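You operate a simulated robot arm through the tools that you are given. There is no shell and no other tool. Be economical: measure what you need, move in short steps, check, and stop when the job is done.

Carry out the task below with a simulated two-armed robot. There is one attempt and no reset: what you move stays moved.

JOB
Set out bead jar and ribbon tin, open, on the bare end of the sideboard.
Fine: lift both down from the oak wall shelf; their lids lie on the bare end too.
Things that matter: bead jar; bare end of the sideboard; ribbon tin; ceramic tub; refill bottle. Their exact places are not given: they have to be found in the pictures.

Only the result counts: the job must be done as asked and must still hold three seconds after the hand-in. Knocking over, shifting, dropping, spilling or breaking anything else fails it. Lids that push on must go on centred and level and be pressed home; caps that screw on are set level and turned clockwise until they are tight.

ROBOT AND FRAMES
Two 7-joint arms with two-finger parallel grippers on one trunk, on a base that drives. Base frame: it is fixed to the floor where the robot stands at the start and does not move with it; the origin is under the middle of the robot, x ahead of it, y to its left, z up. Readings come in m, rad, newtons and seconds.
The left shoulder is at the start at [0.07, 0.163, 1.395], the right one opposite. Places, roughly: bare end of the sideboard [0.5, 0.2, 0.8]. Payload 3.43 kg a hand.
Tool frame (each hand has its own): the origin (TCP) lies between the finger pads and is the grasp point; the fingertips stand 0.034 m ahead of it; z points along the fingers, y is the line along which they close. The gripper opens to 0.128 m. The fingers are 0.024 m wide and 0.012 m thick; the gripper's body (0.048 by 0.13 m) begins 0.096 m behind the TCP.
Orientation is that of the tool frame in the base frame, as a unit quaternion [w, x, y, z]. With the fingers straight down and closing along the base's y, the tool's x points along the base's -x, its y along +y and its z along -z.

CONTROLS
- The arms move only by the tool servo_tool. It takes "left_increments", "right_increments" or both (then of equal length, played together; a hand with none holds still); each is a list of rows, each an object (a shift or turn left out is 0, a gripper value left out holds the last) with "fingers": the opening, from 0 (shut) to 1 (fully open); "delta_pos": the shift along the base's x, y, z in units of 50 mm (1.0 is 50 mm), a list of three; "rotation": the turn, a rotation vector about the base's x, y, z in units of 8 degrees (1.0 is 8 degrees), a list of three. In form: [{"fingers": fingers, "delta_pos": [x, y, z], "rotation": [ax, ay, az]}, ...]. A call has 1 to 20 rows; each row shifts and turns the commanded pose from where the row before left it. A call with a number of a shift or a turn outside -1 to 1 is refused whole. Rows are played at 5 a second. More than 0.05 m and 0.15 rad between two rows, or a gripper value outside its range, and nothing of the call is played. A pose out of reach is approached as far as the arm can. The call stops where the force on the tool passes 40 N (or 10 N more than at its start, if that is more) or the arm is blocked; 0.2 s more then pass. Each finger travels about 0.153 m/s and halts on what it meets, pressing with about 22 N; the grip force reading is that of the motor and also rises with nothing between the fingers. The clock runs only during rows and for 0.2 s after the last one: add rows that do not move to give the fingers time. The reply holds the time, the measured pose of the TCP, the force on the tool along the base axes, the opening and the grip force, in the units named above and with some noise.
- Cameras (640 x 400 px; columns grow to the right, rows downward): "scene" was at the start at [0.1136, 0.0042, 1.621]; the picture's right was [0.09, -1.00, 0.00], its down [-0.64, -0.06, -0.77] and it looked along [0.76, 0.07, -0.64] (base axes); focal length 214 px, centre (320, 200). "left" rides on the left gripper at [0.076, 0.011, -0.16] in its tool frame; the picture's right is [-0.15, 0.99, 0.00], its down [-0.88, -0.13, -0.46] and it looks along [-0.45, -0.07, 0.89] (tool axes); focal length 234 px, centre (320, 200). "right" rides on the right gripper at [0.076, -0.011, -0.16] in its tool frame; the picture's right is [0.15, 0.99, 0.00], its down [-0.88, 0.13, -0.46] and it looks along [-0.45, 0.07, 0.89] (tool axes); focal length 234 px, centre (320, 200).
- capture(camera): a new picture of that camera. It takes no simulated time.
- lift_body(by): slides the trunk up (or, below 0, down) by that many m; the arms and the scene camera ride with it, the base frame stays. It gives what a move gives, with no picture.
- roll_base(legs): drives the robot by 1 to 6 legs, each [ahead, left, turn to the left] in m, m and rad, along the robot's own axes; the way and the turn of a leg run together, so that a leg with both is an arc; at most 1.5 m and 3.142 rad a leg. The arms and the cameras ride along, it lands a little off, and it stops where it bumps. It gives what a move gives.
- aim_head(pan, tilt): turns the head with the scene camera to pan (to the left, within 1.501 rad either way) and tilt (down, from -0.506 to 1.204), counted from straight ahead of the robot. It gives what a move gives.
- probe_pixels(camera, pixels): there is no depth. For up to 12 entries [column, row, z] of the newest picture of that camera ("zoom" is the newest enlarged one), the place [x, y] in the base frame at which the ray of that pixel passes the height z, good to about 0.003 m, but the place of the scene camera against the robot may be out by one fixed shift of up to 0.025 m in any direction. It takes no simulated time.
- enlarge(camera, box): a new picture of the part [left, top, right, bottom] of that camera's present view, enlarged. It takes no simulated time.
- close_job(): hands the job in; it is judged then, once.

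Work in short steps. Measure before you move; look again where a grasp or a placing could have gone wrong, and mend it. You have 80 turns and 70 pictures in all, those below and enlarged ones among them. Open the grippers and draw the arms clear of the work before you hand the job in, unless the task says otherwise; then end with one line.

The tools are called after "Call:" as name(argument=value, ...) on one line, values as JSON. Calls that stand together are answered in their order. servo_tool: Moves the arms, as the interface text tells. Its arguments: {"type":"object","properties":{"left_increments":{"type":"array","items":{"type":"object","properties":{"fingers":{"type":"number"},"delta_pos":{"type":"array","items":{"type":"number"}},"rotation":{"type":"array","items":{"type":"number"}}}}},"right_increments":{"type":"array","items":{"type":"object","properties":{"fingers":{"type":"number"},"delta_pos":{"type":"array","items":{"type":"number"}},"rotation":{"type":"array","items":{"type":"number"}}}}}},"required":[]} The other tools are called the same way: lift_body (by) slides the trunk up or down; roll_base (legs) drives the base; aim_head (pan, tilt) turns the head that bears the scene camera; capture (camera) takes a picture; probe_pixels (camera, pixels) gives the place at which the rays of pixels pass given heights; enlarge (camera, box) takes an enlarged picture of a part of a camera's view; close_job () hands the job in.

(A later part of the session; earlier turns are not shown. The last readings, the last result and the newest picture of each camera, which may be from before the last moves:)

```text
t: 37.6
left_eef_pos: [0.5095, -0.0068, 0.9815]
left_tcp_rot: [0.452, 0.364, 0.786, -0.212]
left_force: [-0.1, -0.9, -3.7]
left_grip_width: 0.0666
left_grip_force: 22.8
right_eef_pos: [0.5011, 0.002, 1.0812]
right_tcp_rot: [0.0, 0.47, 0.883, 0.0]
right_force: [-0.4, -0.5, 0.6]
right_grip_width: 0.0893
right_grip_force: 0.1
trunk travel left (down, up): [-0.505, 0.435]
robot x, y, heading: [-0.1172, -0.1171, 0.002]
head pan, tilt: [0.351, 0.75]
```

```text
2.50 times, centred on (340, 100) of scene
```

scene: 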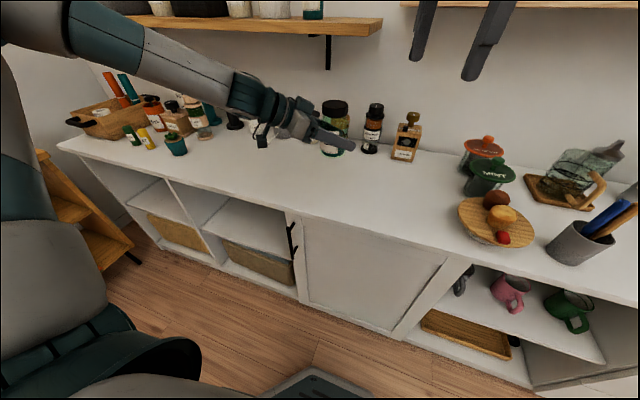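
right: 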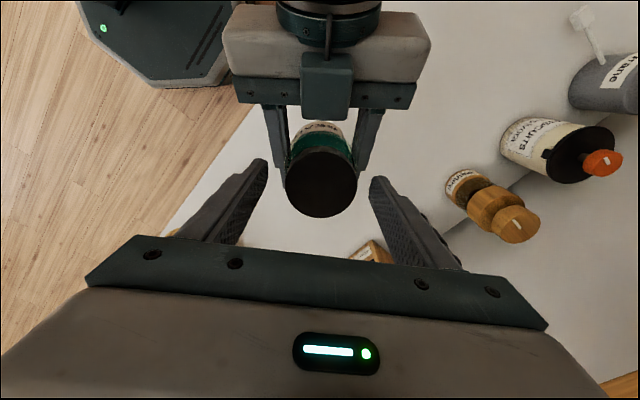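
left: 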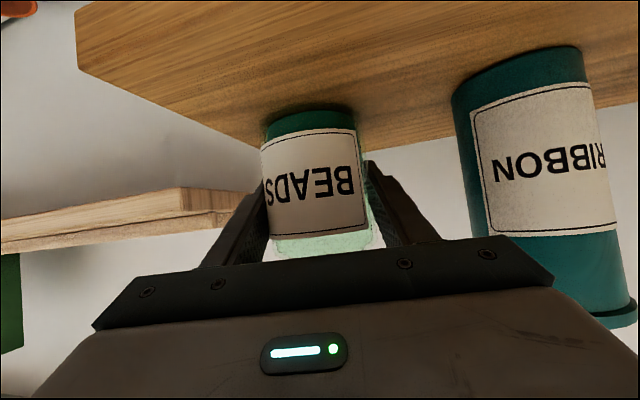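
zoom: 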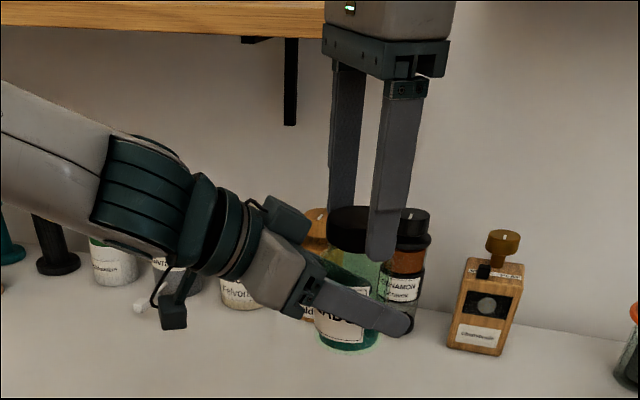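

The cap is centred between the fingers (321 vs 319). I'll go 5 mm lower and close on it.

Call:
servo_tool(right_increments=[{"delta_pos": [0, 0, -0.1]}, {"fingers": 0.2}, {"fingers": 0.2}, {"fingers": 0.2}, {}])

```text
t: 38.8
left_eef_pos: [0.5082, -0.0078, 0.9823]
left_tcp_rot: [0.452, 0.365, 0.786, -0.213]
left_force: [-10.5, -5.3, -2.2]
left_grip_width: 0.0664
left_grip_force: 21.8
right_eef_pos: [0.501, 0.0013, 1.0764]
right_tcp_rot: [0.001, 0.471, 0.882, 0.0]
right_force: [10.0, 3.9, -1.2]
right_grip_width: 0.0583
right_grip_force: 22.1
trunk travel left (down, up): [-0.505, 0.435]
robot x, y, heading: [-0.118, -0.1184, -0.001]
head pan, tilt: [0.351, 0.75]
```

The cap is gripped (0.058 m), with an 11 N side load along the closing axis. I'll relax by 2 mm, then turn counter-clockwise by 32° and watch the readings.

Call:
servo_tool(right_increments=[{"delta_pos": [0.05, 0.03, 0]}, {"rotation": [0, 0, 0.6]}, {"rotation": [0, 0, 0.6]}, {"rotation": [0, 0, 0.7]}, {"rotation": [0, 0, 0.7]}, {"rotation": [0, 0, 0.7]}, {"rotation": [0, 0, 0.7]}, {}])

Call:
capture(camera="right")

```text
t: 40.6
left_eef_pos: [0.511, -0.0064, 0.9823]
left_tcp_rot: [0.453, 0.363, 0.786, -0.212]
left_force: [22.3, 14.0, -5.6]
left_grip_width: 0.0667
left_grip_force: 22.0
right_eef_pos: [0.5019, 0.0037, 1.0759]
right_tcp_rot: [-0.001, 0.208, 0.978, -0.001]
right_force: [-22.3, -13.2, 3.3]
right_grip_width: 0.0585
right_grip_force: 22.4
trunk travel left (down, up): [-0.505, 0.435]
robot x, y, heading: [-0.1208, -0.1192, -0.006]
head pan, tilt: [0.351, 0.75]
```

```text
39 pictures are left
```

right: 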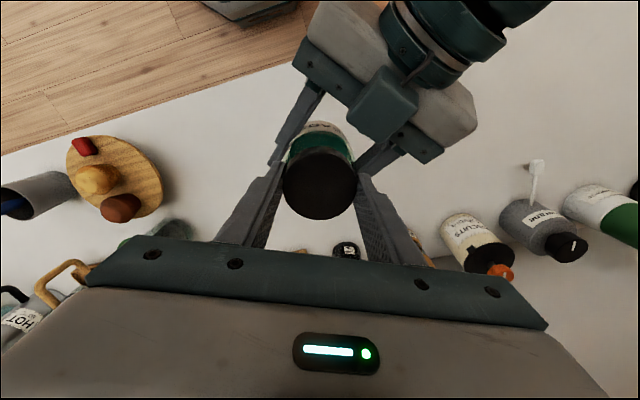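

The side load has reversed, so the ideal position is between the two. I'll check whether the jar turned with the cap.

Call:
enlarge(camera="right", box=[240, 80, 400, 230])

Call:
capture(camera="left")

```text
2.67 times, centred on (320, 155) of right
```

zoom: 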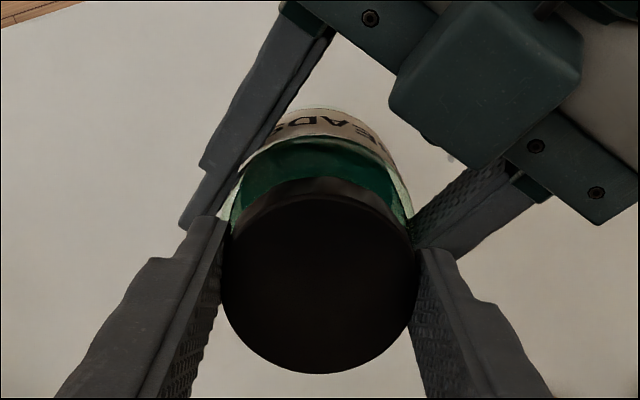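

```text
37 pictures are left
```

left: 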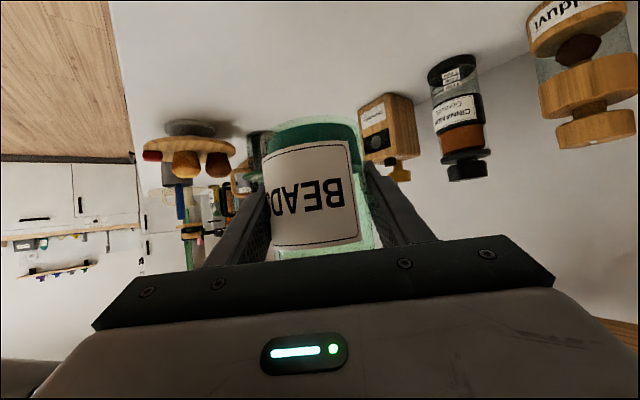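

The label still faces the left palm, so the jar hasn't turned. The axial forces (right +3 N, left −3 N) suggest the thread is backing out. I'll recentre and keep turning with a slight rise.

Call:
servo_tool(right_increments=[{"delta_pos": [-0.03, -0.018, 0.01]}, {"rotation": [0, 0, 0.8], "delta_pos": [0, 0, 0.01]}, {"rotation": [0, 0, 0.8], "delta_pos": [0, 0, 0.01]}, {"rotation": [0, 0, 0.8], "delta_pos": [0, 0, 0.01]}, {"rotation": [0, 0, 0.8], "delta_pos": [0, 0, 0.01]}, {"rotation": [0, 0, 0.8], "delta_pos": [0, 0, 0.01]}, {"rotation": [0, 0, 0.8], "delta_pos": [0, 0, 0.01]}, {"rotation": [0, 0, 0.8], "delta_pos": [0, 0, 0.01]}, {}])

```text
t: 42.6
left_eef_pos: [0.5092, -0.0054, 0.9834]
left_tcp_rot: [0.453, 0.365, 0.786, -0.212]
left_force: [4.5, 17.6, 9.8]
left_grip_width: 0.0668
left_grip_force: 21.8
right_eef_pos: [0.5034, 0.0043, 1.0807]
right_tcp_rot: [0.001, -0.179, 0.984, 0.0]
right_force: [-5.5, -17.7, -12.3]
right_grip_width: 0.0586
right_grip_force: 22.6
trunk travel left (down, up): [-0.505, 0.435]
robot x, y, heading: [-0.1204, -0.1178, -0.003]
head pan, tilt: [0.351, 0.75]
```

I've turned about 77° in total, and the right hand is now pulling up (−12 N), so the rise was too fast. I'll recentre and keep turning without rising.

Call:
servo_tool(right_increments=[{"delta_pos": [-0.01, -0.025, -0.01]}, {"rotation": [0, 0, 0.8]}, {"rotation": [0, 0, 0.8]}, {"rotation": [0, 0, 0.8]}, {"rotation": [0, 0, 0.8]}, {"rotation": [0, 0, 0.8]}, {"rotation": [0, 0, 0.8]}, {"rotation": [0, 0, 0.8]}, {}])

Call:
enlarge(camera="scene", box=[280, 60, 420, 180])

```text
t: 44.6
left_eef_pos: [0.511, -0.0041, 0.9826]
left_tcp_rot: [0.453, 0.362, 0.787, -0.211]
left_force: [5.2, 11.2, -4.9]
left_grip_width: 0.0665
left_grip_force: 22.2
right_eef_pos: [0.4736, -0.0208, 1.0708]
right_tcp_rot: [-0.001, -0.541, 0.841, -0.002]
right_force: [-5.4, -11.9, 1.4]
right_grip_width: 0.0258
right_grip_force: 0.3
right hand out of reach, approached as far as the arm can: row 7, 8
trunk travel left (down, up): [-0.505, 0.435]
robot x, y, heading: [-0.1189, -0.1202, -0.0]
head pan, tilt: [0.351, 0.75]
```

```text
3.33 times, centred on (350, 120) of scene
```

zoom: 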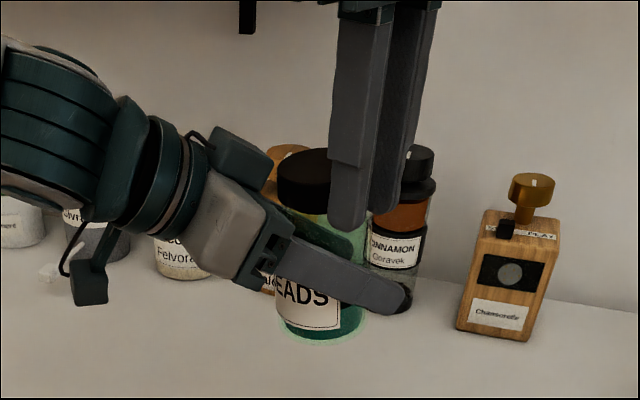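

The right hand hit its yaw limit near +65° and slid off; the cap is still on the jar. I'll raise, open and wind back clockwise.

Call:
servo_tool(right_increments=[{"delta_pos": [0, 0, 0.6], "fingers": 0.25}, {"delta_pos": [0, 0, 0.7], "fingers": 0.7}, {"delta_pos": [0.2, 0.2, 0], "rotation": [0, 0, -1]}, {"delta_pos": [0.2, 0.2, 0], "rotation": [0, 0, -1]}, {"delta_pos": [0.1, 0.1, 0], "rotation": [0, 0, -1]}, {"rotation": [0, 0, -1]}, {"rotation": [0, 0, -1]}, {"rotation": [0, 0, -1]}, {"rotation": [0, 0, -1]}, {"rotation": [0, 0, -1]}, {"rotation": [0, 0, -1]}, {"rotation": [0, 0, -1]}, {"rotation": [0, 0, -1]}, {"rotation": [0, 0, -1]}, {"rotation": [0, 0, -1]}, {"rotation": [0, 0, -1]}, {}])

Call:
capture(camera="right")

Call:
enlarge(camera="scene", box=[300, 80, 400, 170])

```text
t: 48.2
left_eef_pos: [0.5098, -0.0076, 0.9828]
left_tcp_rot: [0.452, 0.365, 0.786, -0.212]
left_force: [-0.2, 0.0, -2.3]
left_grip_width: 0.0665
left_grip_force: 21.5
right_eef_pos: [0.478, 0.0007, 1.1232]
right_tcp_rot: [0.001, 0.396, 0.918, 0.0]
right_force: [0.5, 0.3, 0.7]
right_grip_width: 0.0897
right_grip_force: 0.1
right hand out of reach, approached as far as the arm can: row 1, 2
trunk travel left (down, up): [-0.505, 0.435]
robot x, y, heading: [-0.1148, -0.1186, -0.002]
head pan, tilt: [0.351, 0.75]
```

```text
35 pictures are left
```

right: 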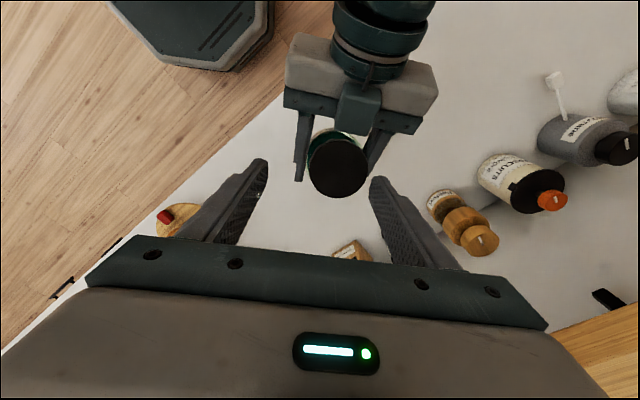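

```text
4.44 times, centred on (350, 125) of scene
```

zoom: 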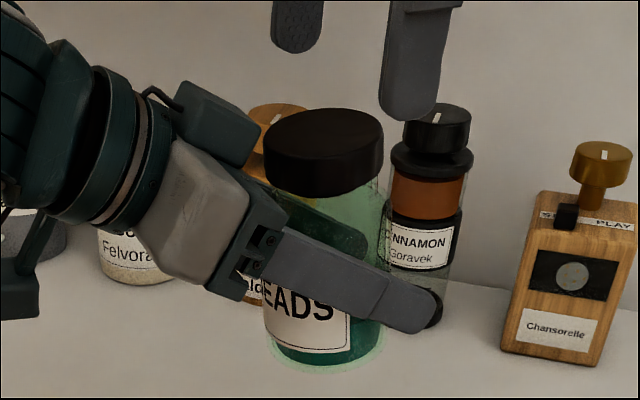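

I'll re-measure the cap centre, now at pixel (337,165), since the jar may have pitched a little in the left fingers.

Call:
probe_pixels(camera="right", pixels=[[337, 165, 1.065], [307, 165, 1.065], [368, 165, 1.065], [337, 134, 1.065], [337, 197, 1.065]])

Call:
capture(camera="left")

```text
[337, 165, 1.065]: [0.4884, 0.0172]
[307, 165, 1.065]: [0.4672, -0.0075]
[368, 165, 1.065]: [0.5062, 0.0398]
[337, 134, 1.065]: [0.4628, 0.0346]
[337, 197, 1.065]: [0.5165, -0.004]
```

```text
33 pictures are left
```

left: 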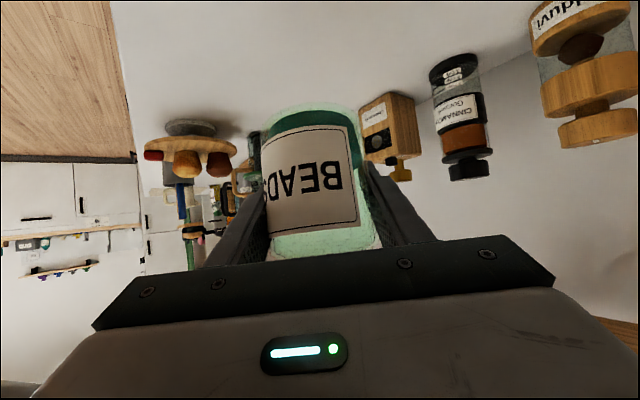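

The jar seems pitched back a few degrees toward the palm. I'll pitch the left hand forward by 6° to compensate and re-look.

Call:
servo_tool(left_increments=[{"rotation": [0.29, 0.24, 0]}, {"rotation": [0.29, 0.24, 0]}, {}])

Call:
capture(camera="right")

Call:
enlarge(camera="scene", box=[300, 80, 400, 170])

```text
t: 49.0
left_eef_pos: [0.5103, -0.0049, 0.9833]
left_tcp_rot: [0.41, 0.375, 0.809, -0.192]
left_force: [-0.4, 0.4, -2.7]
left_grip_width: 0.0666
left_grip_force: 22.0
right_eef_pos: [0.4785, 0.003, 1.1234]
right_tcp_rot: [0.0, 0.395, 0.919, -0.001]
right_force: [0.2, -0.3, -0.3]
right_grip_width: 0.0895
right_grip_force: 0.0
trunk travel left (down, up): [-0.505, 0.435]
robot x, y, heading: [-0.1183, -0.1196, 0.0]
head pan, tilt: [0.351, 0.75]
```

```text
32 pictures are left
```

right: 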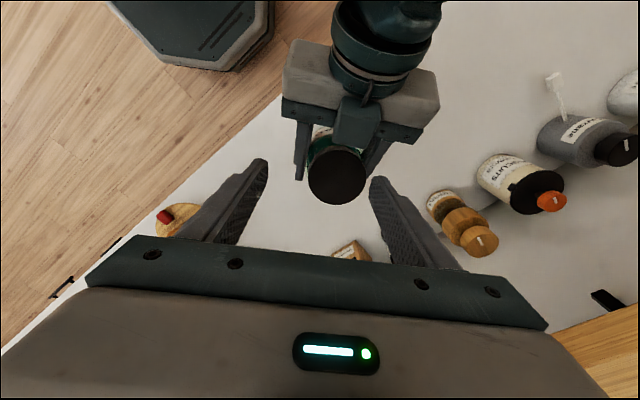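

```text
4.44 times, centred on (350, 125) of scene
```

zoom: 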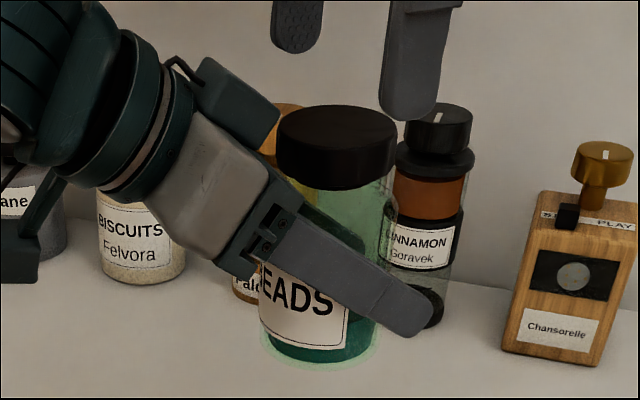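

Now the jar leans right by about 6°, so it was near upright before. I'll undo most of it and put the right hand over the cap at about (0.490, 0.014).

Call:
servo_tool(left_increments=[{"rotation": [-0.25, -0.2, 0]}, {"rotation": [-0.25, -0.2, 0]}, {}, {}], right_increments=[{"delta_pos": [0.12, 0.11, 0], "rotation": [0, 0, -0.6]}, {"delta_pos": [0.12, 0.11, 0]}, {"delta_pos": [0, 0, -0.2]}, {}])

Call:
capture(camera="right")

```text
t: 50.0
left_eef_pos: [0.5105, -0.0059, 0.9831]
left_tcp_rot: [0.446, 0.366, 0.789, -0.211]
left_force: [-1.3, 0.2, -2.7]
left_grip_width: 0.0667
left_grip_force: 22.7
right_eef_pos: [0.4901, 0.0125, 1.1143]
right_tcp_rot: [0.001, 0.432, 0.902, 0.0]
right_force: [0.2, -0.6, 0.1]
right_grip_width: 0.0897
right_grip_force: 0.0
trunk travel left (down, up): [-0.505, 0.435]
robot x, y, heading: [-0.1213, -0.1203, -0.007]
head pan, tilt: [0.351, 0.75]
```

```text
30 pictures are left
```

right: 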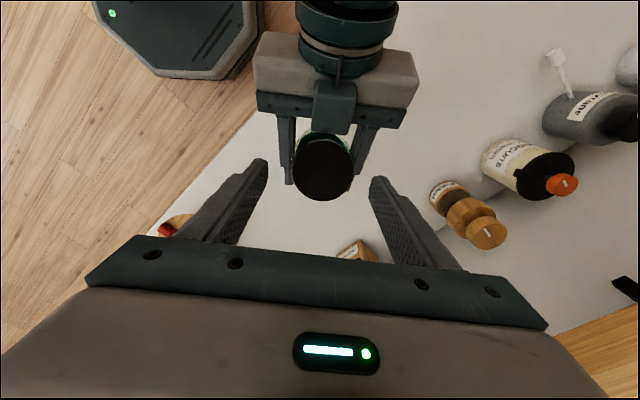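

The cap is centred (323,169). I'll descend, grip, and turn counter-clockwise about 70° with a small rise.

Call:
servo_tool(right_increments=[{"delta_pos": [0.04, 0.03, -0.3]}, {"delta_pos": [0, 0, -0.4]}, {"delta_pos": [0, 0, -0.06]}, {"fingers": 0.2}, {"fingers": 0.2}, {"fingers": 0.2}, {}])

Call:
servo_tool(right_increments=[{"rotation": [0, 0, 0.8]}, {"rotation": [0, 0, 0.8]}, {"rotation": [0, 0, 0.8]}, {"rotation": [0, 0, 0.8]}, {"rotation": [0, 0, 0.8]}, {"rotation": [0, 0, 0.8]}, {"rotation": [0, 0, 0.8]}, {"rotation": [0, 0, 0.8]}, {"rotation": [0, 0, 0.8]}, {}])

```text
t: 51.6
left_eef_pos: [0.5093, -0.0062, 0.9824]
left_tcp_rot: [0.445, 0.366, 0.79, -0.209]
left_force: [-7.4, -3.9, -2.7]
left_grip_width: 0.0662
left_grip_force: 22.4
right_eef_pos: [0.4927, 0.0126, 1.0764]
right_tcp_rot: [0.0, 0.433, 0.901, 0.0]
right_force: [6.9, 4.1, -0.6]
right_grip_width: 0.0581
right_grip_force: 22.0
trunk travel left (down, up): [-0.505, 0.435]
robot x, y, heading: [-0.1163, -0.1176, -0.005]
head pan, tilt: [0.351, 0.75]
```

```text
t: 53.8
left_eef_pos: [0.5087, -0.0069, 0.9818]
left_tcp_rot: [0.445, 0.367, 0.789, -0.211]
left_force: [-33.1, 15.0, -6.2]
left_grip_width: 0.0665
left_grip_force: 22.1
right_eef_pos: [0.4939, 0.0119, 1.0775]
right_tcp_rot: [0.003, -0.052, 0.999, -0.001]
right_force: [32.3, -15.1, 2.8]
right_grip_width: 0.06
right_grip_force: 22.6
trunk travel left (down, up): [-0.505, 0.435]
robot x, y, heading: [-0.1163, -0.1186, -0.006]
head pan, tilt: [0.351, 0.75]
```

The side load is 36 N toward +x, from a small centring offset. I'll relieve it by moving the right hand (+3, −1.5) mm, turn another 26° and read.

Call:
servo_tool(right_increments=[{"delta_pos": [0.06, -0.03, 0]}, {"rotation": [0, 0, 0.8]}, {"rotation": [0, 0, 0.8]}, {"rotation": [0, 0, 0.8]}, {"rotation": [0, 0, 0.8]}, {}])

Call:
capture(camera="right")

Call:
enlarge(camera="scene", box=[300, 80, 400, 170])

```text
t: 54.4
left_eef_pos: [0.5072, -0.0089, 0.9809]
left_tcp_rot: [0.445, 0.371, 0.788, -0.211]
left_force: [-2.5, -1.8, -1.5]
left_grip_width: 0.0663
left_grip_force: 21.9
right_eef_pos: [0.4988, 0.0124, 1.0757]
right_tcp_rot: [0.004, -0.1, 0.995, 0.0]
right_force: [3.0, 1.9, -2.3]
right_grip_width: 0.0601
right_grip_force: 22.0
trunk travel left (down, up): [-0.505, 0.435]
robot x, y, heading: [-0.1199, -0.1158, 0.001]
head pan, tilt: [0.351, 0.75]
stopped in row 3 (right hand): the force on the tool passed its limit (the readings are from after the stop); the commanded pose is now the measured one
```

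```text
29 pictures are left
```

right: 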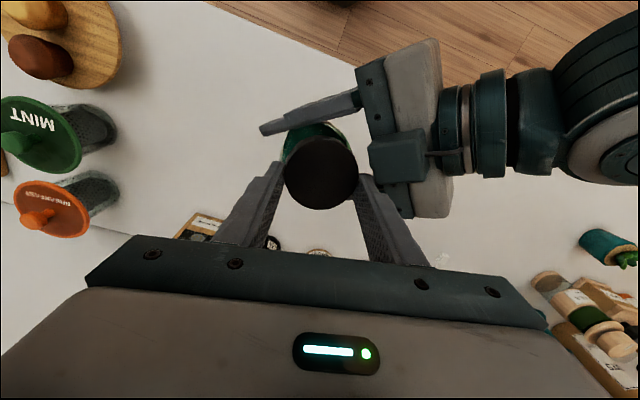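

```text
4.44 times, centred on (350, 125) of scene
```

zoom: 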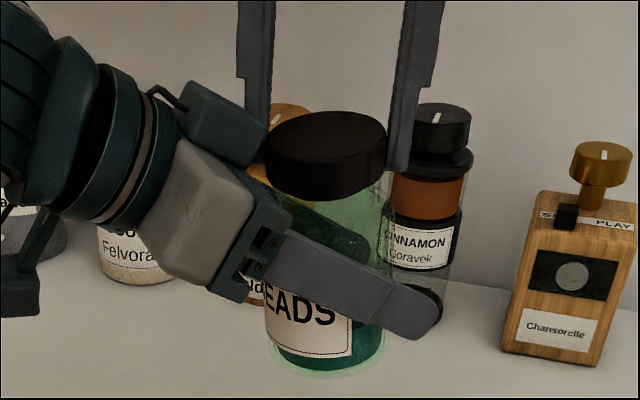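

The cap looks tilted relative to the jar and now measures 0.060 wide, so it may already be loose. I'll test with a gentle upward pull.

Call:
servo_tool(right_increments=[{"delta_pos": [0, 0, 0.08]}, {"delta_pos": [0, 0, 0.08]}, {}])

```text
t: 55.2
left_eef_pos: [0.5074, -0.0094, 0.9842]
left_tcp_rot: [0.446, 0.37, 0.788, -0.211]
left_force: [-7.1, 5.8, 18.2]
left_grip_width: 0.0667
left_grip_force: 22.1
right_eef_pos: [0.4978, 0.0116, 1.0836]
right_tcp_rot: [0.003, -0.1, 0.995, 0.001]
right_force: [7.3, -5.1, -21.5]
right_grip_width: 0.0596
right_grip_force: 21.9
trunk travel left (down, up): [-0.505, 0.435]
robot x, y, heading: [-0.1199, -0.1208, -0.008]
head pan, tilt: [0.351, 0.75]
```

It's still engaged (−21 N at 8 mm). I'll ease down to a light pull and keep turning.

Call:
servo_tool(right_increments=[{"delta_pos": [0.04, -0.03, -0.1]}, {"rotation": [0, 0, 0.8]}, {"rotation": [0, 0, 0.8]}, {"rotation": [0, 0, 0.8]}, {}])

```text
t: 56.4
left_eef_pos: [0.5076, -0.0088, 0.9802]
left_tcp_rot: [0.444, 0.369, 0.789, -0.211]
left_force: [1.0, -7.9, -13.5]
left_grip_width: 0.0661
left_grip_force: 22.2
right_eef_pos: [0.5008, 0.0119, 1.0804]
right_tcp_rot: [0.005, -0.267, 0.964, 0.002]
right_force: [-0.4, 8.0, 11.2]
right_grip_width: 0.0593
right_grip_force: 21.7
trunk travel left (down, up): [-0.505, 0.435]
robot x, y, heading: [-0.12, -0.1209, -0.005]
head pan, tilt: [0.351, 0.75]
```

Now the cap pushes the right hand up (+11 N), so it is backing out. I'll follow it up and keep turning.

Call:
servo_tool(right_increments=[{"delta_pos": [0, 0.03, 0.08]}, {"rotation": [0, 0, 0.8], "delta_pos": [0, 0, 0.01]}, {"rotation": [0, 0, 0.8], "delta_pos": [0, 0, 0.01]}, {"rotation": [0, 0, 0.8], "delta_pos": [0, 0, 0.01]}, {}])

Call:
enlarge(camera="scene", box=[300, 80, 400, 170])

```text
t: 57.6
left_eef_pos: [0.5073, -0.0086, 0.9821]
left_tcp_rot: [0.447, 0.368, 0.788, -0.211]
left_force: [0.0, 0.4, 9.1]
left_grip_width: 0.0665
left_grip_force: 21.8
right_eef_pos: [0.4997, 0.0112, 1.0842]
right_tcp_rot: [0.003, -0.422, 0.906, 0.002]
right_force: [0.4, -0.6, -13.5]
right_grip_width: 0.0588
right_grip_force: 22.7
trunk travel left (down, up): [-0.505, 0.435]
robot x, y, heading: [-0.1189, -0.1176, -0.004]
head pan, tilt: [0.351, 0.75]
```

```text
4.44 times, centred on (350, 125) of scene
```

zoom: 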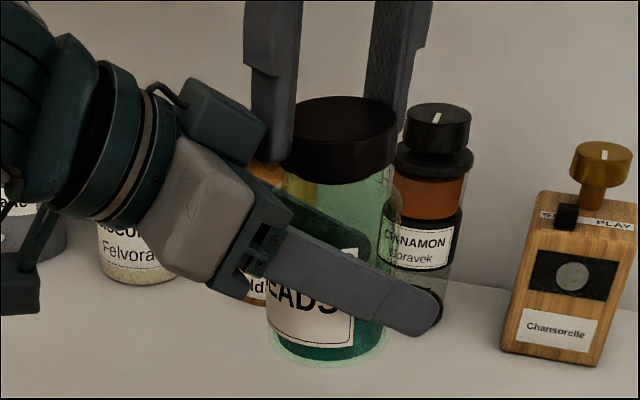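

I'm near the yaw limit (+50°) again, with side load about zero, so this xy is well centred. I'll ease off, release, rise, wind back 104° and look.

Call:
servo_tool(right_increments=[{"delta_pos": [0, 0, -0.08]}, {"fingers": 0.7}, {"fingers": 0.7}, {"delta_pos": [0, 0, 0.8]}, {"rotation": [0, 0, -1]}, {"rotation": [0, 0, -1]}, {"rotation": [0, 0, -1]}, {"rotation": [0, 0, -1]}, {"rotation": [0, 0, -1]}, {"rotation": [0, 0, -1]}, {"rotation": [0, 0, -1]}, {"rotation": [0, 0, -1]}, {"rotation": [0, 0, -1]}, {"rotation": [0, 0, -1]}, {"rotation": [0, 0, -1]}, {"rotation": [0, 0, -1]}, {"rotation": [0, 0, -1]}, {}])

Call:
capture(camera="right")

```text
t: 58.5
left_eef_pos: [0.5068, -0.0078, 0.9861]
left_tcp_rot: [0.448, 0.37, 0.786, -0.211]
left_force: [-16.6, 14.0, -1.0]
left_grip_width: 0.0664
left_grip_force: 22.3
right_eef_pos: [0.505, 0.0051, 1.0874]
right_tcp_rot: [0.001, -0.416, 0.91, -0.003]
right_force: [16.5, -13.4, -2.8]
right_grip_width: 0.0774
right_grip_force: 0.1
trunk travel left (down, up): [-0.505, 0.435]
robot x, y, heading: [-0.1158, -0.1206, -0.003]
head pan, tilt: [0.351, 0.75]
stopped in row 4 (right hand): the force on the tool passed its limit (the readings are from after the stop); the commanded pose is now the measured one
```

```text
26 pictures are left
```

right: 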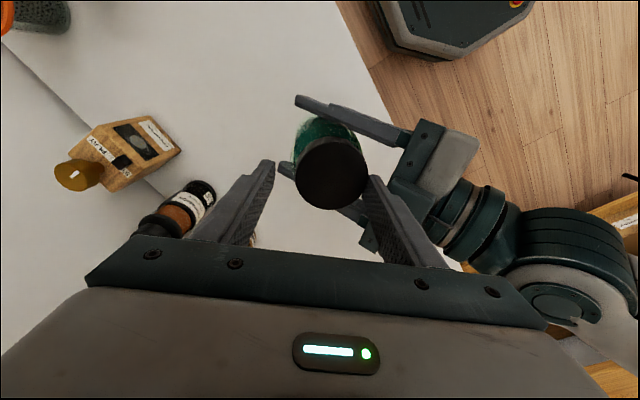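

Opening was blocked because one right finger met the left hand. I'll narrow the opening to 0.07 while recentring over the cap, then rise straight up.

Call:
servo_tool(right_increments=[{"fingers": 0.56, "delta_pos": [-0.05, 0.04, 0]}, {"delta_pos": [-0.05, 0.04, 0]}, {"delta_pos": [0, 0, 0.3]}, {"delta_pos": [0, 0, 0.6]}, {}])

```text
t: 59.3
left_eef_pos: [0.508, -0.0097, 0.9924]
left_tcp_rot: [0.453, 0.371, 0.782, -0.211]
left_force: [-9.3, 7.7, -2.2]
left_grip_width: 0.0663
left_grip_force: 22.0
right_eef_pos: [0.5015, 0.0098, 1.0952]
right_tcp_rot: [-0.002, -0.415, 0.91, -0.006]
right_force: [7.8, -6.9, -0.7]
right_grip_width: 0.0654
right_grip_force: 0.1
trunk travel left (down, up): [-0.505, 0.435]
robot x, y, heading: [-0.1171, -0.1198, -0.003]
head pan, tilt: [0.351, 0.75]
stopped in row 4 (right hand): the force on the tool passed its limit (the readings are from after the stop); the commanded pose is now the measured one
```

Rising dragged the left hand up too, so something is hooked. I'll look before moving further.

Call:
capture(camera="right")

Call:
enlarge(camera="scene", box=[280, 50, 400, 160])

```text
25 pictures are left
```

right: 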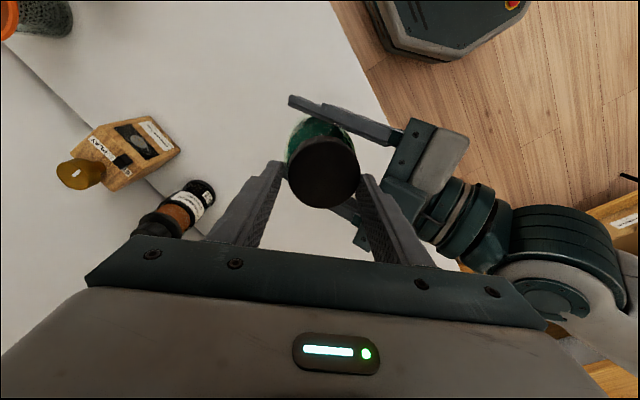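

```text
3.64 times, centred on (340, 105) of scene
```

zoom: 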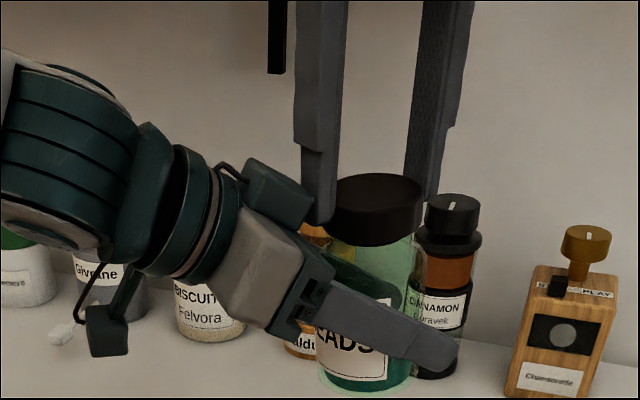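

One right finger is trapped under the left palm's overhang. It came in sideways by turning, so I'll lower slightly and turn back clockwise, with the fingers loose, until it clears.

Call:
servo_tool(right_increments=[{"delta_pos": [0, 0, -0.16]}, {"rotation": [0, 0, -0.8], "delta_pos": [0.02, -0.02, 0]}, {"rotation": [0, 0, -0.8]}, {"rotation": [0, 0, -0.8]}, {"rotation": [0, 0, -0.8]}, {"rotation": [0, 0, -0.8]}, {"rotation": [0, 0, -0.8]}, {"rotation": [0, 0, -0.8]}, {"rotation": [0, 0, -0.8]}, {}])

Call:
capture(camera="right")

```text
t: 61.5
left_eef_pos: [0.5088, -0.0096, 0.9931]
left_tcp_rot: [0.453, 0.371, 0.782, -0.211]
left_force: [-0.5, 1.0, -2.8]
left_grip_width: 0.0661
left_grip_force: 21.5
right_eef_pos: [0.5008, 0.0102, 1.0891]
right_tcp_rot: [-0.003, 0.018, 1.0, -0.003]
right_force: [-0.4, 0.8, -0.5]
right_grip_width: 0.0718
right_grip_force: 0.1
trunk travel left (down, up): [-0.505, 0.435]
robot x, y, heading: [-0.1149, -0.1207, -0.003]
head pan, tilt: [0.351, 0.75]
```

```text
23 pictures are left
```

right: 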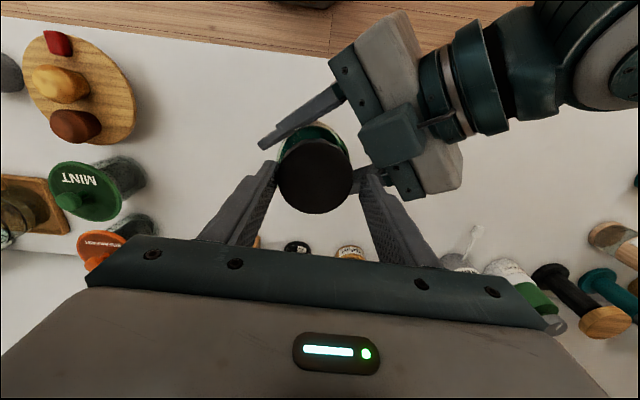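

The hand is free and centred. Without rising, I'll wind back to about −55°, regrip and turn 55° counter-clockwise.

Call:
servo_tool(right_increments=[{"rotation": [0, 0, -1]}, {"rotation": [0, 0, -1]}, {"rotation": [0, 0, -1]}, {"rotation": [0, 0, -1]}, {"rotation": [0, 0, -1]}, {"rotation": [0, 0, -1]}, {"rotation": [0, 0, -1], "delta_pos": [0, 0, -0.04]}, {"fingers": 0.2}, {"fingers": 0.2}, {"fingers": 0.2}, {"rotation": [0, 0, 0.8]}, {"rotation": [0, 0, 0.8]}, {"rotation": [0, 0, 0.8]}, {"rotation": [0, 0, 0.8]}, {"rotation": [0, 0, 0.8]}, {"rotation": [0, 0, 0.8]}, {"rotation": [0, 0, 0.8]}, {}])

```text
t: 65.3
left_eef_pos: [0.5094, -0.0104, 0.9931]
left_tcp_rot: [0.453, 0.371, 0.783, -0.211]
left_force: [12.4, 20.5, -8.6]
left_grip_width: 0.0686
left_grip_force: 22.1
right_eef_pos: [0.5005, 0.0086, 1.0844]
right_tcp_rot: [-0.004, 0.114, 0.993, -0.005]
right_force: [-12.9, -19.9, 6.3]
right_grip_width: 0.0589
right_grip_force: 21.8
trunk travel left (down, up): [-0.505, 0.435]
robot x, y, heading: [-0.1173, -0.1187, -0.004]
head pan, tilt: [0.351, 0.75]
```

The cap pushes up (+6 N) again. I'll relieve the side load and continue turning with a slight rise.

Call:
servo_tool(right_increments=[{"delta_pos": [-0.03, -0.05, 0.03]}, {"rotation": [0, 0, 0.8], "delta_pos": [0, 0, 0.01]}, {"rotation": [0, 0, 0.8], "delta_pos": [0, 0, 0.01]}, {"rotation": [0, 0, 0.8], "delta_pos": [0, 0, 0.01]}, {"rotation": [0, 0, 0.8], "delta_pos": [0, 0, 0.01]}, {"rotation": [0, 0, 0.8], "delta_pos": [0, 0, 0.01]}, {"rotation": [0, 0, 0.8], "delta_pos": [0, 0, 0.01]}, {}])

Call:
enlarge(camera="scene", box=[280, 50, 400, 160])

```text
t: 67.1
left_eef_pos: [0.5089, -0.0099, 0.9933]
left_tcp_rot: [0.454, 0.371, 0.783, -0.211]
left_force: [-0.6, -0.8, -3.0]
left_grip_width: 0.0666
left_grip_force: 21.9
right_eef_pos: [0.5001, 0.0072, 1.0903]
right_tcp_rot: [-0.003, -0.219, 0.976, -0.005]
right_force: [-0.1, 0.2, 0.1]
right_grip_width: 0.0587
right_grip_force: 22.0
trunk travel left (down, up): [-0.505, 0.435]
robot x, y, heading: [-0.1217, -0.1211, -0.005]
head pan, tilt: [0.351, 0.75]
```

```text
3.64 times, centred on (340, 105) of scene
```

zoom: 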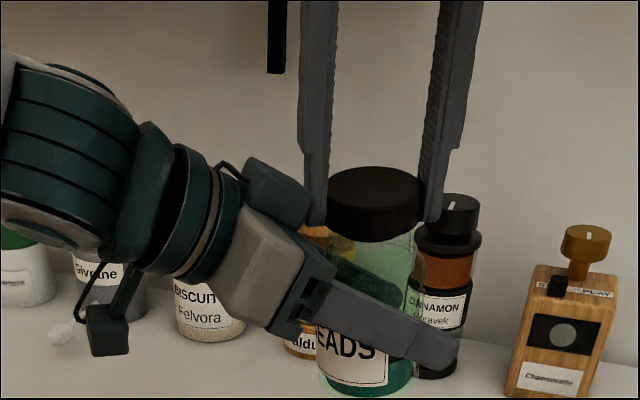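

All contact forces dropped to zero, so the cap is free. I'll lift it straight up.

Call:
servo_tool(right_increments=[{"delta_pos": [0, 0, 0.2]}, {"delta_pos": [0, 0, 0.5]}, {"delta_pos": [0, 0, 0.7]}, {}])

Call:
enlarge(camera="scene", box=[270, 10, 420, 160])

```text
t: 68.1
left_eef_pos: [0.5094, -0.0094, 0.9929]
left_tcp_rot: [0.453, 0.371, 0.782, -0.211]
left_force: [0.3, -0.5, -3.4]
left_grip_width: 0.0663
left_grip_force: 22.8
right_eef_pos: [0.5001, 0.0073, 1.16]
right_tcp_rot: [-0.002, -0.22, 0.976, -0.003]
right_force: [0.5, -1.0, -0.7]
right_grip_width: 0.0585
right_grip_force: 22.4
trunk travel left (down, up): [-0.505, 0.435]
robot x, y, heading: [-0.1206, -0.1192, 0.003]
head pan, tilt: [0.351, 0.75]
```

```text
2.67 times, centred on (345, 85) of scene
```

zoom: 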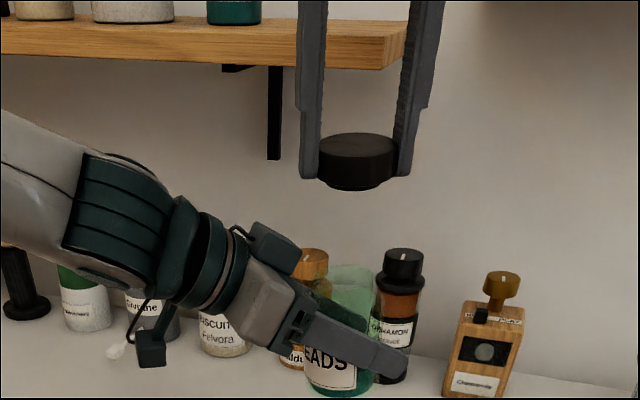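

The cap is off and held by the right hand. I'll drive 0.14 m left so both parts sit over the bare end, and lower the trunk 0.08 m.

Call:
roll_base(legs=[[0, 0.14, 0]])

Call:
servo_tool(right_increments=[{"delta_pos": [0, -0.8, 0]}, {"delta_pos": [0, -0.8, 0]}, {"delta_pos": [-0.2, -0.5, 0]}, {}])

Call:
lift_body(by=-0.08)

Call:
capture(camera="right")

Call:
capture(camera="scene")

```text
t: 69.4
left_eef_pos: [0.5088, 0.1304, 0.9938]
left_tcp_rot: [0.455, 0.369, 0.783, -0.211]
left_force: [-0.3, 0.2, -2.0]
left_grip_width: 0.0665
left_grip_force: 21.9
right_eef_pos: [0.4999, 0.1469, 1.1598]
right_tcp_rot: [-0.003, -0.218, 0.976, -0.005]
right_force: [-0.5, 0.6, -0.4]
right_grip_width: 0.0585
right_grip_force: 22.1
trunk travel left (down, up): [-0.505, 0.435]
robot x, y, heading: [-0.1205, 0.0173, -0.004]
head pan, tilt: [0.351, 0.75]
```

```text
t: 70.4
left_eef_pos: [0.5083, 0.1303, 0.9933]
left_tcp_rot: [0.453, 0.371, 0.783, -0.211]
left_force: [1.0, 0.0, -2.5]
left_grip_width: 0.0665
left_grip_force: 22.1
right_eef_pos: [0.488, 0.0412, 1.1599]
right_tcp_rot: [-0.003, -0.219, 0.976, -0.005]
right_force: [-0.3, 0.1, 0.6]
right_grip_width: 0.0585
right_grip_force: 21.8
trunk travel left (down, up): [-0.505, 0.435]
robot x, y, heading: [-0.1193, 0.023, -0.0]
head pan, tilt: [0.351, 0.75]
```

```text
t: 71.6
left_eef_pos: [0.5089, 0.1303, 0.9138]
left_tcp_rot: [0.454, 0.37, 0.782, -0.211]
left_force: [0.2, 0.4, -2.1]
left_grip_width: 0.0663
left_grip_force: 21.9
right_eef_pos: [0.4902, 0.0399, 1.0786]
right_tcp_rot: [-0.002, -0.219, 0.976, -0.004]
right_force: [-1.0, 0.4, 0.3]
right_grip_width: 0.0582
right_grip_force: 22.4
trunk travel left (down, up): [-0.425, 0.515]
robot x, y, heading: [-0.1167, 0.02, -0.003]
head pan, tilt: [0.351, 0.75]
```

```text
20 pictures are left
```

right: 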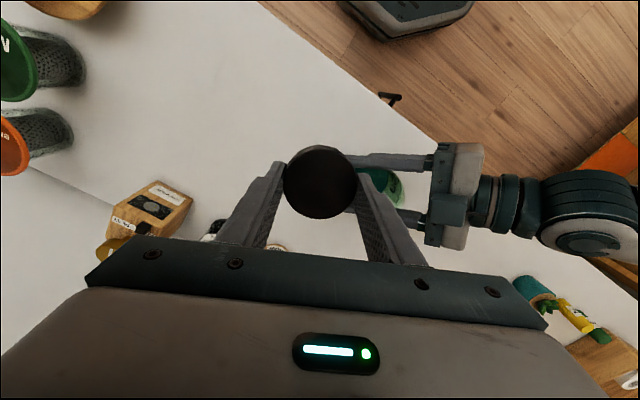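

```text
19 pictures are left
```

scene: 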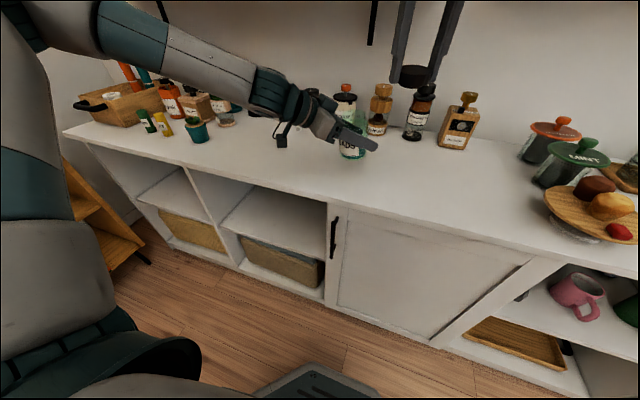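

Both parts are clear. I'll lower both: the left jar to just above contact, and the right hand with the cap moved to y≈0.02 and down to about 1.5 cm above the surface.

Call:
servo_tool(left_increments=[{"delta_pos": [0, 0, -0.4]}, {"delta_pos": [0, 0, -0.4]}, {"delta_pos": [0, 0, -0.2]}, {}, {}, {}, {}], right_increments=[{"delta_pos": [-0.2, -0.4, 0]}, {"delta_pos": [0, 0, -0.9]}, {"delta_pos": [0, 0, -0.9]}, {"delta_pos": [0, 0, -0.9]}, {"delta_pos": [0, 0, -0.9]}, {"delta_pos": [0, 0, -0.7]}, {}])

Call:
servo_tool(left_increments=[{"delta_pos": [0, 0, -0.05]}, {"delta_pos": [0, 0, -0.05]}, {"delta_pos": [0, 0, -0.05]}, {}], right_increments=[{"delta_pos": [0, 0, -0.05]}, {"delta_pos": [0, 0, -0.05]}, {"delta_pos": [0, 0, -0.05]}, {}])

Call:
enlarge(camera="scene", box=[280, 60, 480, 185])

```text
t: 73.2
left_eef_pos: [0.5088, 0.1282, 0.8634]
left_tcp_rot: [0.454, 0.371, 0.782, -0.212]
left_force: [-0.3, 0.2, -2.0]
left_grip_width: 0.0663
left_grip_force: 22.4
right_eef_pos: [0.4786, 0.0209, 0.8653]
right_tcp_rot: [-0.002, -0.219, 0.976, -0.003]
right_force: [0.0, 0.9, 0.0]
right_grip_width: 0.0583
right_grip_force: 21.7
trunk travel left (down, up): [-0.425, 0.515]
robot x, y, heading: [-0.1165, 0.0231, 0.001]
head pan, tilt: [0.351, 0.75]
```

```text
t: 74.2
left_eef_pos: [0.5095, 0.129, 0.856]
left_tcp_rot: [0.454, 0.371, 0.782, -0.211]
left_force: [0.0, 0.5, -2.8]
left_grip_width: 0.0663
left_grip_force: 21.7
right_eef_pos: [0.4791, 0.0206, 0.8568]
right_tcp_rot: [-0.002, -0.219, 0.976, -0.004]
right_force: [-0.3, 0.0, 0.1]
right_grip_width: 0.0582
right_grip_force: 21.9
trunk travel left (down, up): [-0.425, 0.515]
robot x, y, heading: [-0.1175, 0.0201, 0.003]
head pan, tilt: [0.351, 0.75]
```

```text
3.20 times, centred on (380, 122) of scene
```

zoom: 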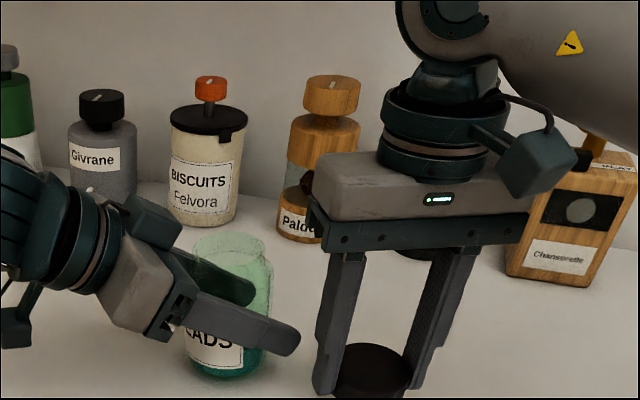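

Both are just above the surface. I'll continue down in small rows until both show contact.

Call:
servo_tool(left_increments=[{"delta_pos": [0, 0, -0.05]}, {"delta_pos": [0, 0, -0.05]}, {"delta_pos": [0, 0, -0.04]}, {}], right_increments=[{"delta_pos": [0, 0, -0.05]}, {"delta_pos": [0, 0, -0.05]}, {"delta_pos": [0, 0, -0.04]}, {}])

```text
t: 75.2
left_eef_pos: [0.5093, 0.1297, 0.8517]
left_tcp_rot: [0.456, 0.371, 0.781, -0.21]
left_force: [5.3, 1.7, 13.4]
left_grip_width: 0.0666
left_grip_force: 22.4
right_eef_pos: [0.479, 0.0195, 0.8506]
right_tcp_rot: [-0.002, -0.219, 0.976, -0.004]
right_force: [-0.7, -0.1, -1.1]
right_grip_width: 0.0579
right_grip_force: 22.2
trunk travel left (down, up): [-0.425, 0.515]
robot x, y, heading: [-0.118, 0.0227, -0.005]
head pan, tilt: [0.351, 0.75]
```

The jar is in contact (+13 N). I'll open the left fingers to release it while the cap keeps descending.

Call:
servo_tool(left_increments=[{"fingers": 0.55}, {"fingers": 0.6}, {"fingers": 0.75}, {"fingers": 0.8}, {}], right_increments=[{"delta_pos": [0, 0, -0.05]}, {"delta_pos": [0, 0, -0.05]}, {"delta_pos": [0, 0, -0.05]}, {"delta_pos": [0, 0, -0.04]}, {}])

Call:
capture(camera="left")

```text
t: 76.4
left_eef_pos: [0.5073, 0.1296, 0.8483]
left_tcp_rot: [0.453, 0.372, 0.782, -0.212]
left_force: [0.3, -0.2, 0.0]
left_grip_width: 0.1025
left_grip_force: 0.1
right_eef_pos: [0.478, 0.0227, 0.8413]
right_tcp_rot: [-0.003, -0.219, 0.976, -0.004]
right_force: [0.2, -1.0, 0.3]
right_grip_width: 0.0579
right_grip_force: 22.3
trunk travel left (down, up): [-0.425, 0.515]
robot x, y, heading: [-0.1172, 0.0171, -0.0]
head pan, tilt: [0.351, 0.75]
```

```text
17 pictures are left
```

left: 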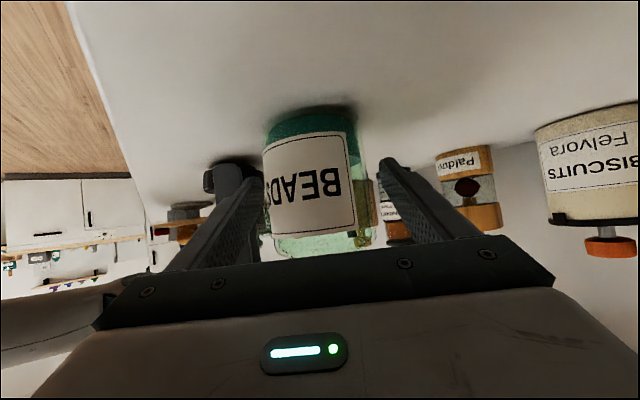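

The jar stands free. I'll back the left hand away along its own axis while the cap finishes descending (right tips ≈7 mm above the surface).

Call:
servo_tool(left_increments=[{"delta_pos": [-0.3, 0.36, 0]}, {"delta_pos": [-0.5, 0.6, 0.1]}, {"delta_pos": [-0.5, 0.6, 0.2]}, {"delta_pos": [-0.4, 0.5, 0.3]}, {}], right_increments=[{"delta_pos": [0, 0, -0.04]}, {"delta_pos": [0, 0, -0.04]}, {"delta_pos": [0, 0, -0.04]}, {}, {}])

```text
t: 77.6
left_eef_pos: [0.4238, 0.2334, 0.8792]
left_tcp_rot: [0.455, 0.37, 0.782, -0.21]
left_force: [-0.1, 1.3, 1.1]
left_grip_width: 0.1027
left_grip_force: 0.1
right_eef_pos: [0.4789, 0.0206, 0.837]
right_tcp_rot: [-0.001, -0.218, 0.976, -0.005]
right_force: [4.0, 0.2, 20.7]
right_grip_width: 0.0581
right_grip_force: 22.1
trunk travel left (down, up): [-0.425, 0.515]
robot x, y, heading: [-0.1183, 0.0208, -0.001]
head pan, tilt: [0.351, 0.75]
```

The cap has touched down (+21 N). I'll release it, raise the right hand and move it aside; the left rises too.

Call:
servo_tool(left_increments=[{}, {}, {"delta_pos": [0, 0, 0.8]}, {"delta_pos": [0, 0, 0.8]}, {"delta_pos": [0, 0, 0.8]}, {}, {}], right_increments=[{"fingers": 0.5, "delta_pos": [0, 0, 0.04]}, {"fingers": 0.75}, {}, {"delta_pos": [0, 0, 0.6]}, {"delta_pos": [0, 0, 0.9]}, {"delta_pos": [0, -0.5, 0.8]}, {"delta_pos": [0, -0.9, 0.3]}])

Call:
capture(camera="scene")

```text
t: 79.2
left_eef_pos: [0.4243, 0.2314, 1.0007]
left_tcp_rot: [0.454, 0.371, 0.782, -0.21]
left_force: [0.0, -0.5, -0.1]
left_grip_width: 0.1022
left_grip_force: 0.0
right_eef_pos: [0.478, -0.0511, 0.9689]
right_tcp_rot: [-0.002, -0.219, 0.976, -0.003]
right_force: [-0.1, -0.1, -1.0]
right_grip_width: 0.0961
right_grip_force: 0.1
trunk travel left (down, up): [-0.425, 0.515]
robot x, y, heading: [-0.1204, 0.0195, -0.001]
head pan, tilt: [0.351, 0.75]
```

```text
16 pictures are left
```

scene: 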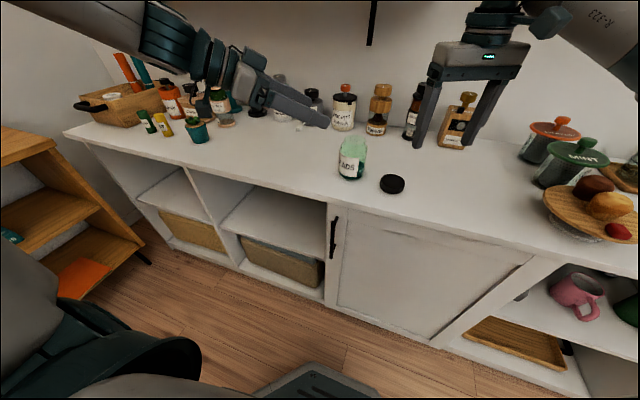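

The jar stands open and its cap lies flat. Next is the tin: I'll raise the trunk 0.25 m, yaw the left hand back to about −11° and line up in front of the tin (y≈0.203).

Call:
lift_body(by=0.25)

Call:
servo_tool(left_increments=[{"rotation": [0, 0, 0.95], "fingers": 0.63, "delta_pos": [0.5, -0.1, 0]}, {"rotation": [0, 0, 0.95], "delta_pos": [0.5, -0.1, 0]}, {"rotation": [0, 0, 0.95], "delta_pos": [0.5, -0.1, 0]}, {"rotation": [0, 0, 0.95], "delta_pos": [0.5, -0.1, 0]}, {"rotation": [0, 0, 0.95], "delta_pos": [0.8, -0.1, 0]}, {"delta_pos": [0.9, 0, 0]}, {}], right_increments=[{"delta_pos": [0, -0.8, 0]}, {"delta_pos": [0, -0.8, 0]}, {}, {}, {}, {}, {}])

Call:
capture(camera="left")

```text
t: 81.8
left_eef_pos: [0.4245, 0.2326, 1.2495]
left_tcp_rot: [0.455, 0.37, 0.782, -0.211]
left_force: [0.0, 0.0, 0.1]
left_grip_width: 0.1023
left_grip_force: 0.1
right_eef_pos: [0.4783, -0.0478, 1.2197]
right_tcp_rot: [-0.003, -0.219, 0.976, -0.005]
right_force: [-0.3, 0.5, -0.2]
right_grip_width: 0.0961
right_grip_force: 0.0
trunk travel left (down, up): [-0.675, 0.265]
robot x, y, heading: [-0.1141, 0.0207, 0.002]
head pan, tilt: [0.351, 0.75]
```

```text
t: 83.4
left_eef_pos: [0.6082, 0.2065, 1.2505]
left_tcp_rot: [0.498, 0.095, 0.86, -0.051]
left_force: [-0.5, 0.3, 0.6]
left_grip_width: 0.0805
left_grip_force: 0.1
right_eef_pos: [0.477, -0.1291, 1.2188]
right_tcp_rot: [-0.002, -0.218, 0.976, -0.004]
right_force: [0.2, 0.6, 0.6]
right_grip_width: 0.0959
right_grip_force: 0.1
trunk travel left (down, up): [-0.675, 0.265]
robot x, y, heading: [-0.1247, 0.0226, 0.002]
head pan, tilt: [0.351, 0.75]
```

```text
15 pictures are left
```

left: 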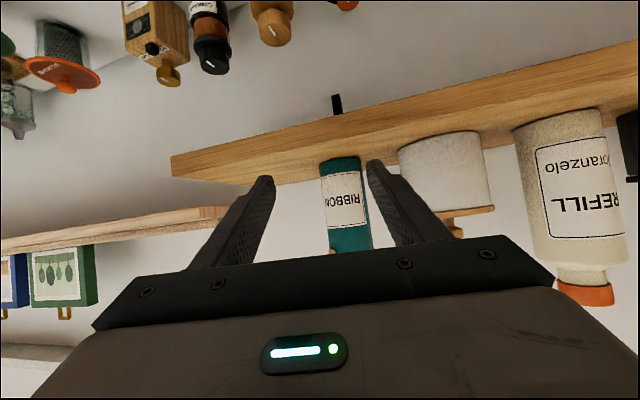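

By the ray through column 343, the tin is at about (0.758, 0.195). I'll sidestep 2 cm so it lies on the hand's axis, then advance along that axis 0.1 m and check.

Call:
servo_tool(left_increments=[{"delta_pos": [0.09, 0.39, 0]}, {"delta_pos": [0.7, -0.155, 0]}, {"delta_pos": [0.7, -0.155, 0]}, {"delta_pos": [0.55, -0.12, 0]}, {}])

Call:
capture(camera="left")

```text
t: 84.6
left_eef_pos: [0.7115, 0.206, 1.2493]
left_tcp_rot: [0.499, 0.095, 0.86, -0.052]
left_force: [-0.1, 0.4, -0.5]
left_grip_width: 0.0807
left_grip_force: 0.1
right_eef_pos: [0.4782, -0.1284, 1.2176]
right_tcp_rot: [-0.001, -0.22, 0.976, -0.004]
right_force: [-0.2, -0.4, 0.6]
right_grip_width: 0.0958
right_grip_force: 0.1
trunk travel left (down, up): [-0.675, 0.265]
robot x, y, heading: [-0.1193, 0.0239, -0.003]
head pan, tilt: [0.351, 0.75]
```

```text
14 pictures are left
```

left: 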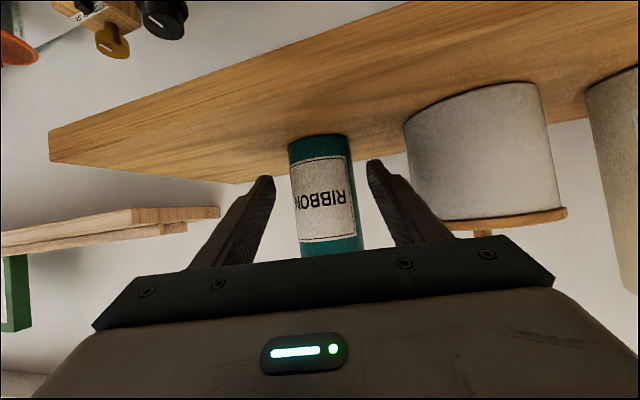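

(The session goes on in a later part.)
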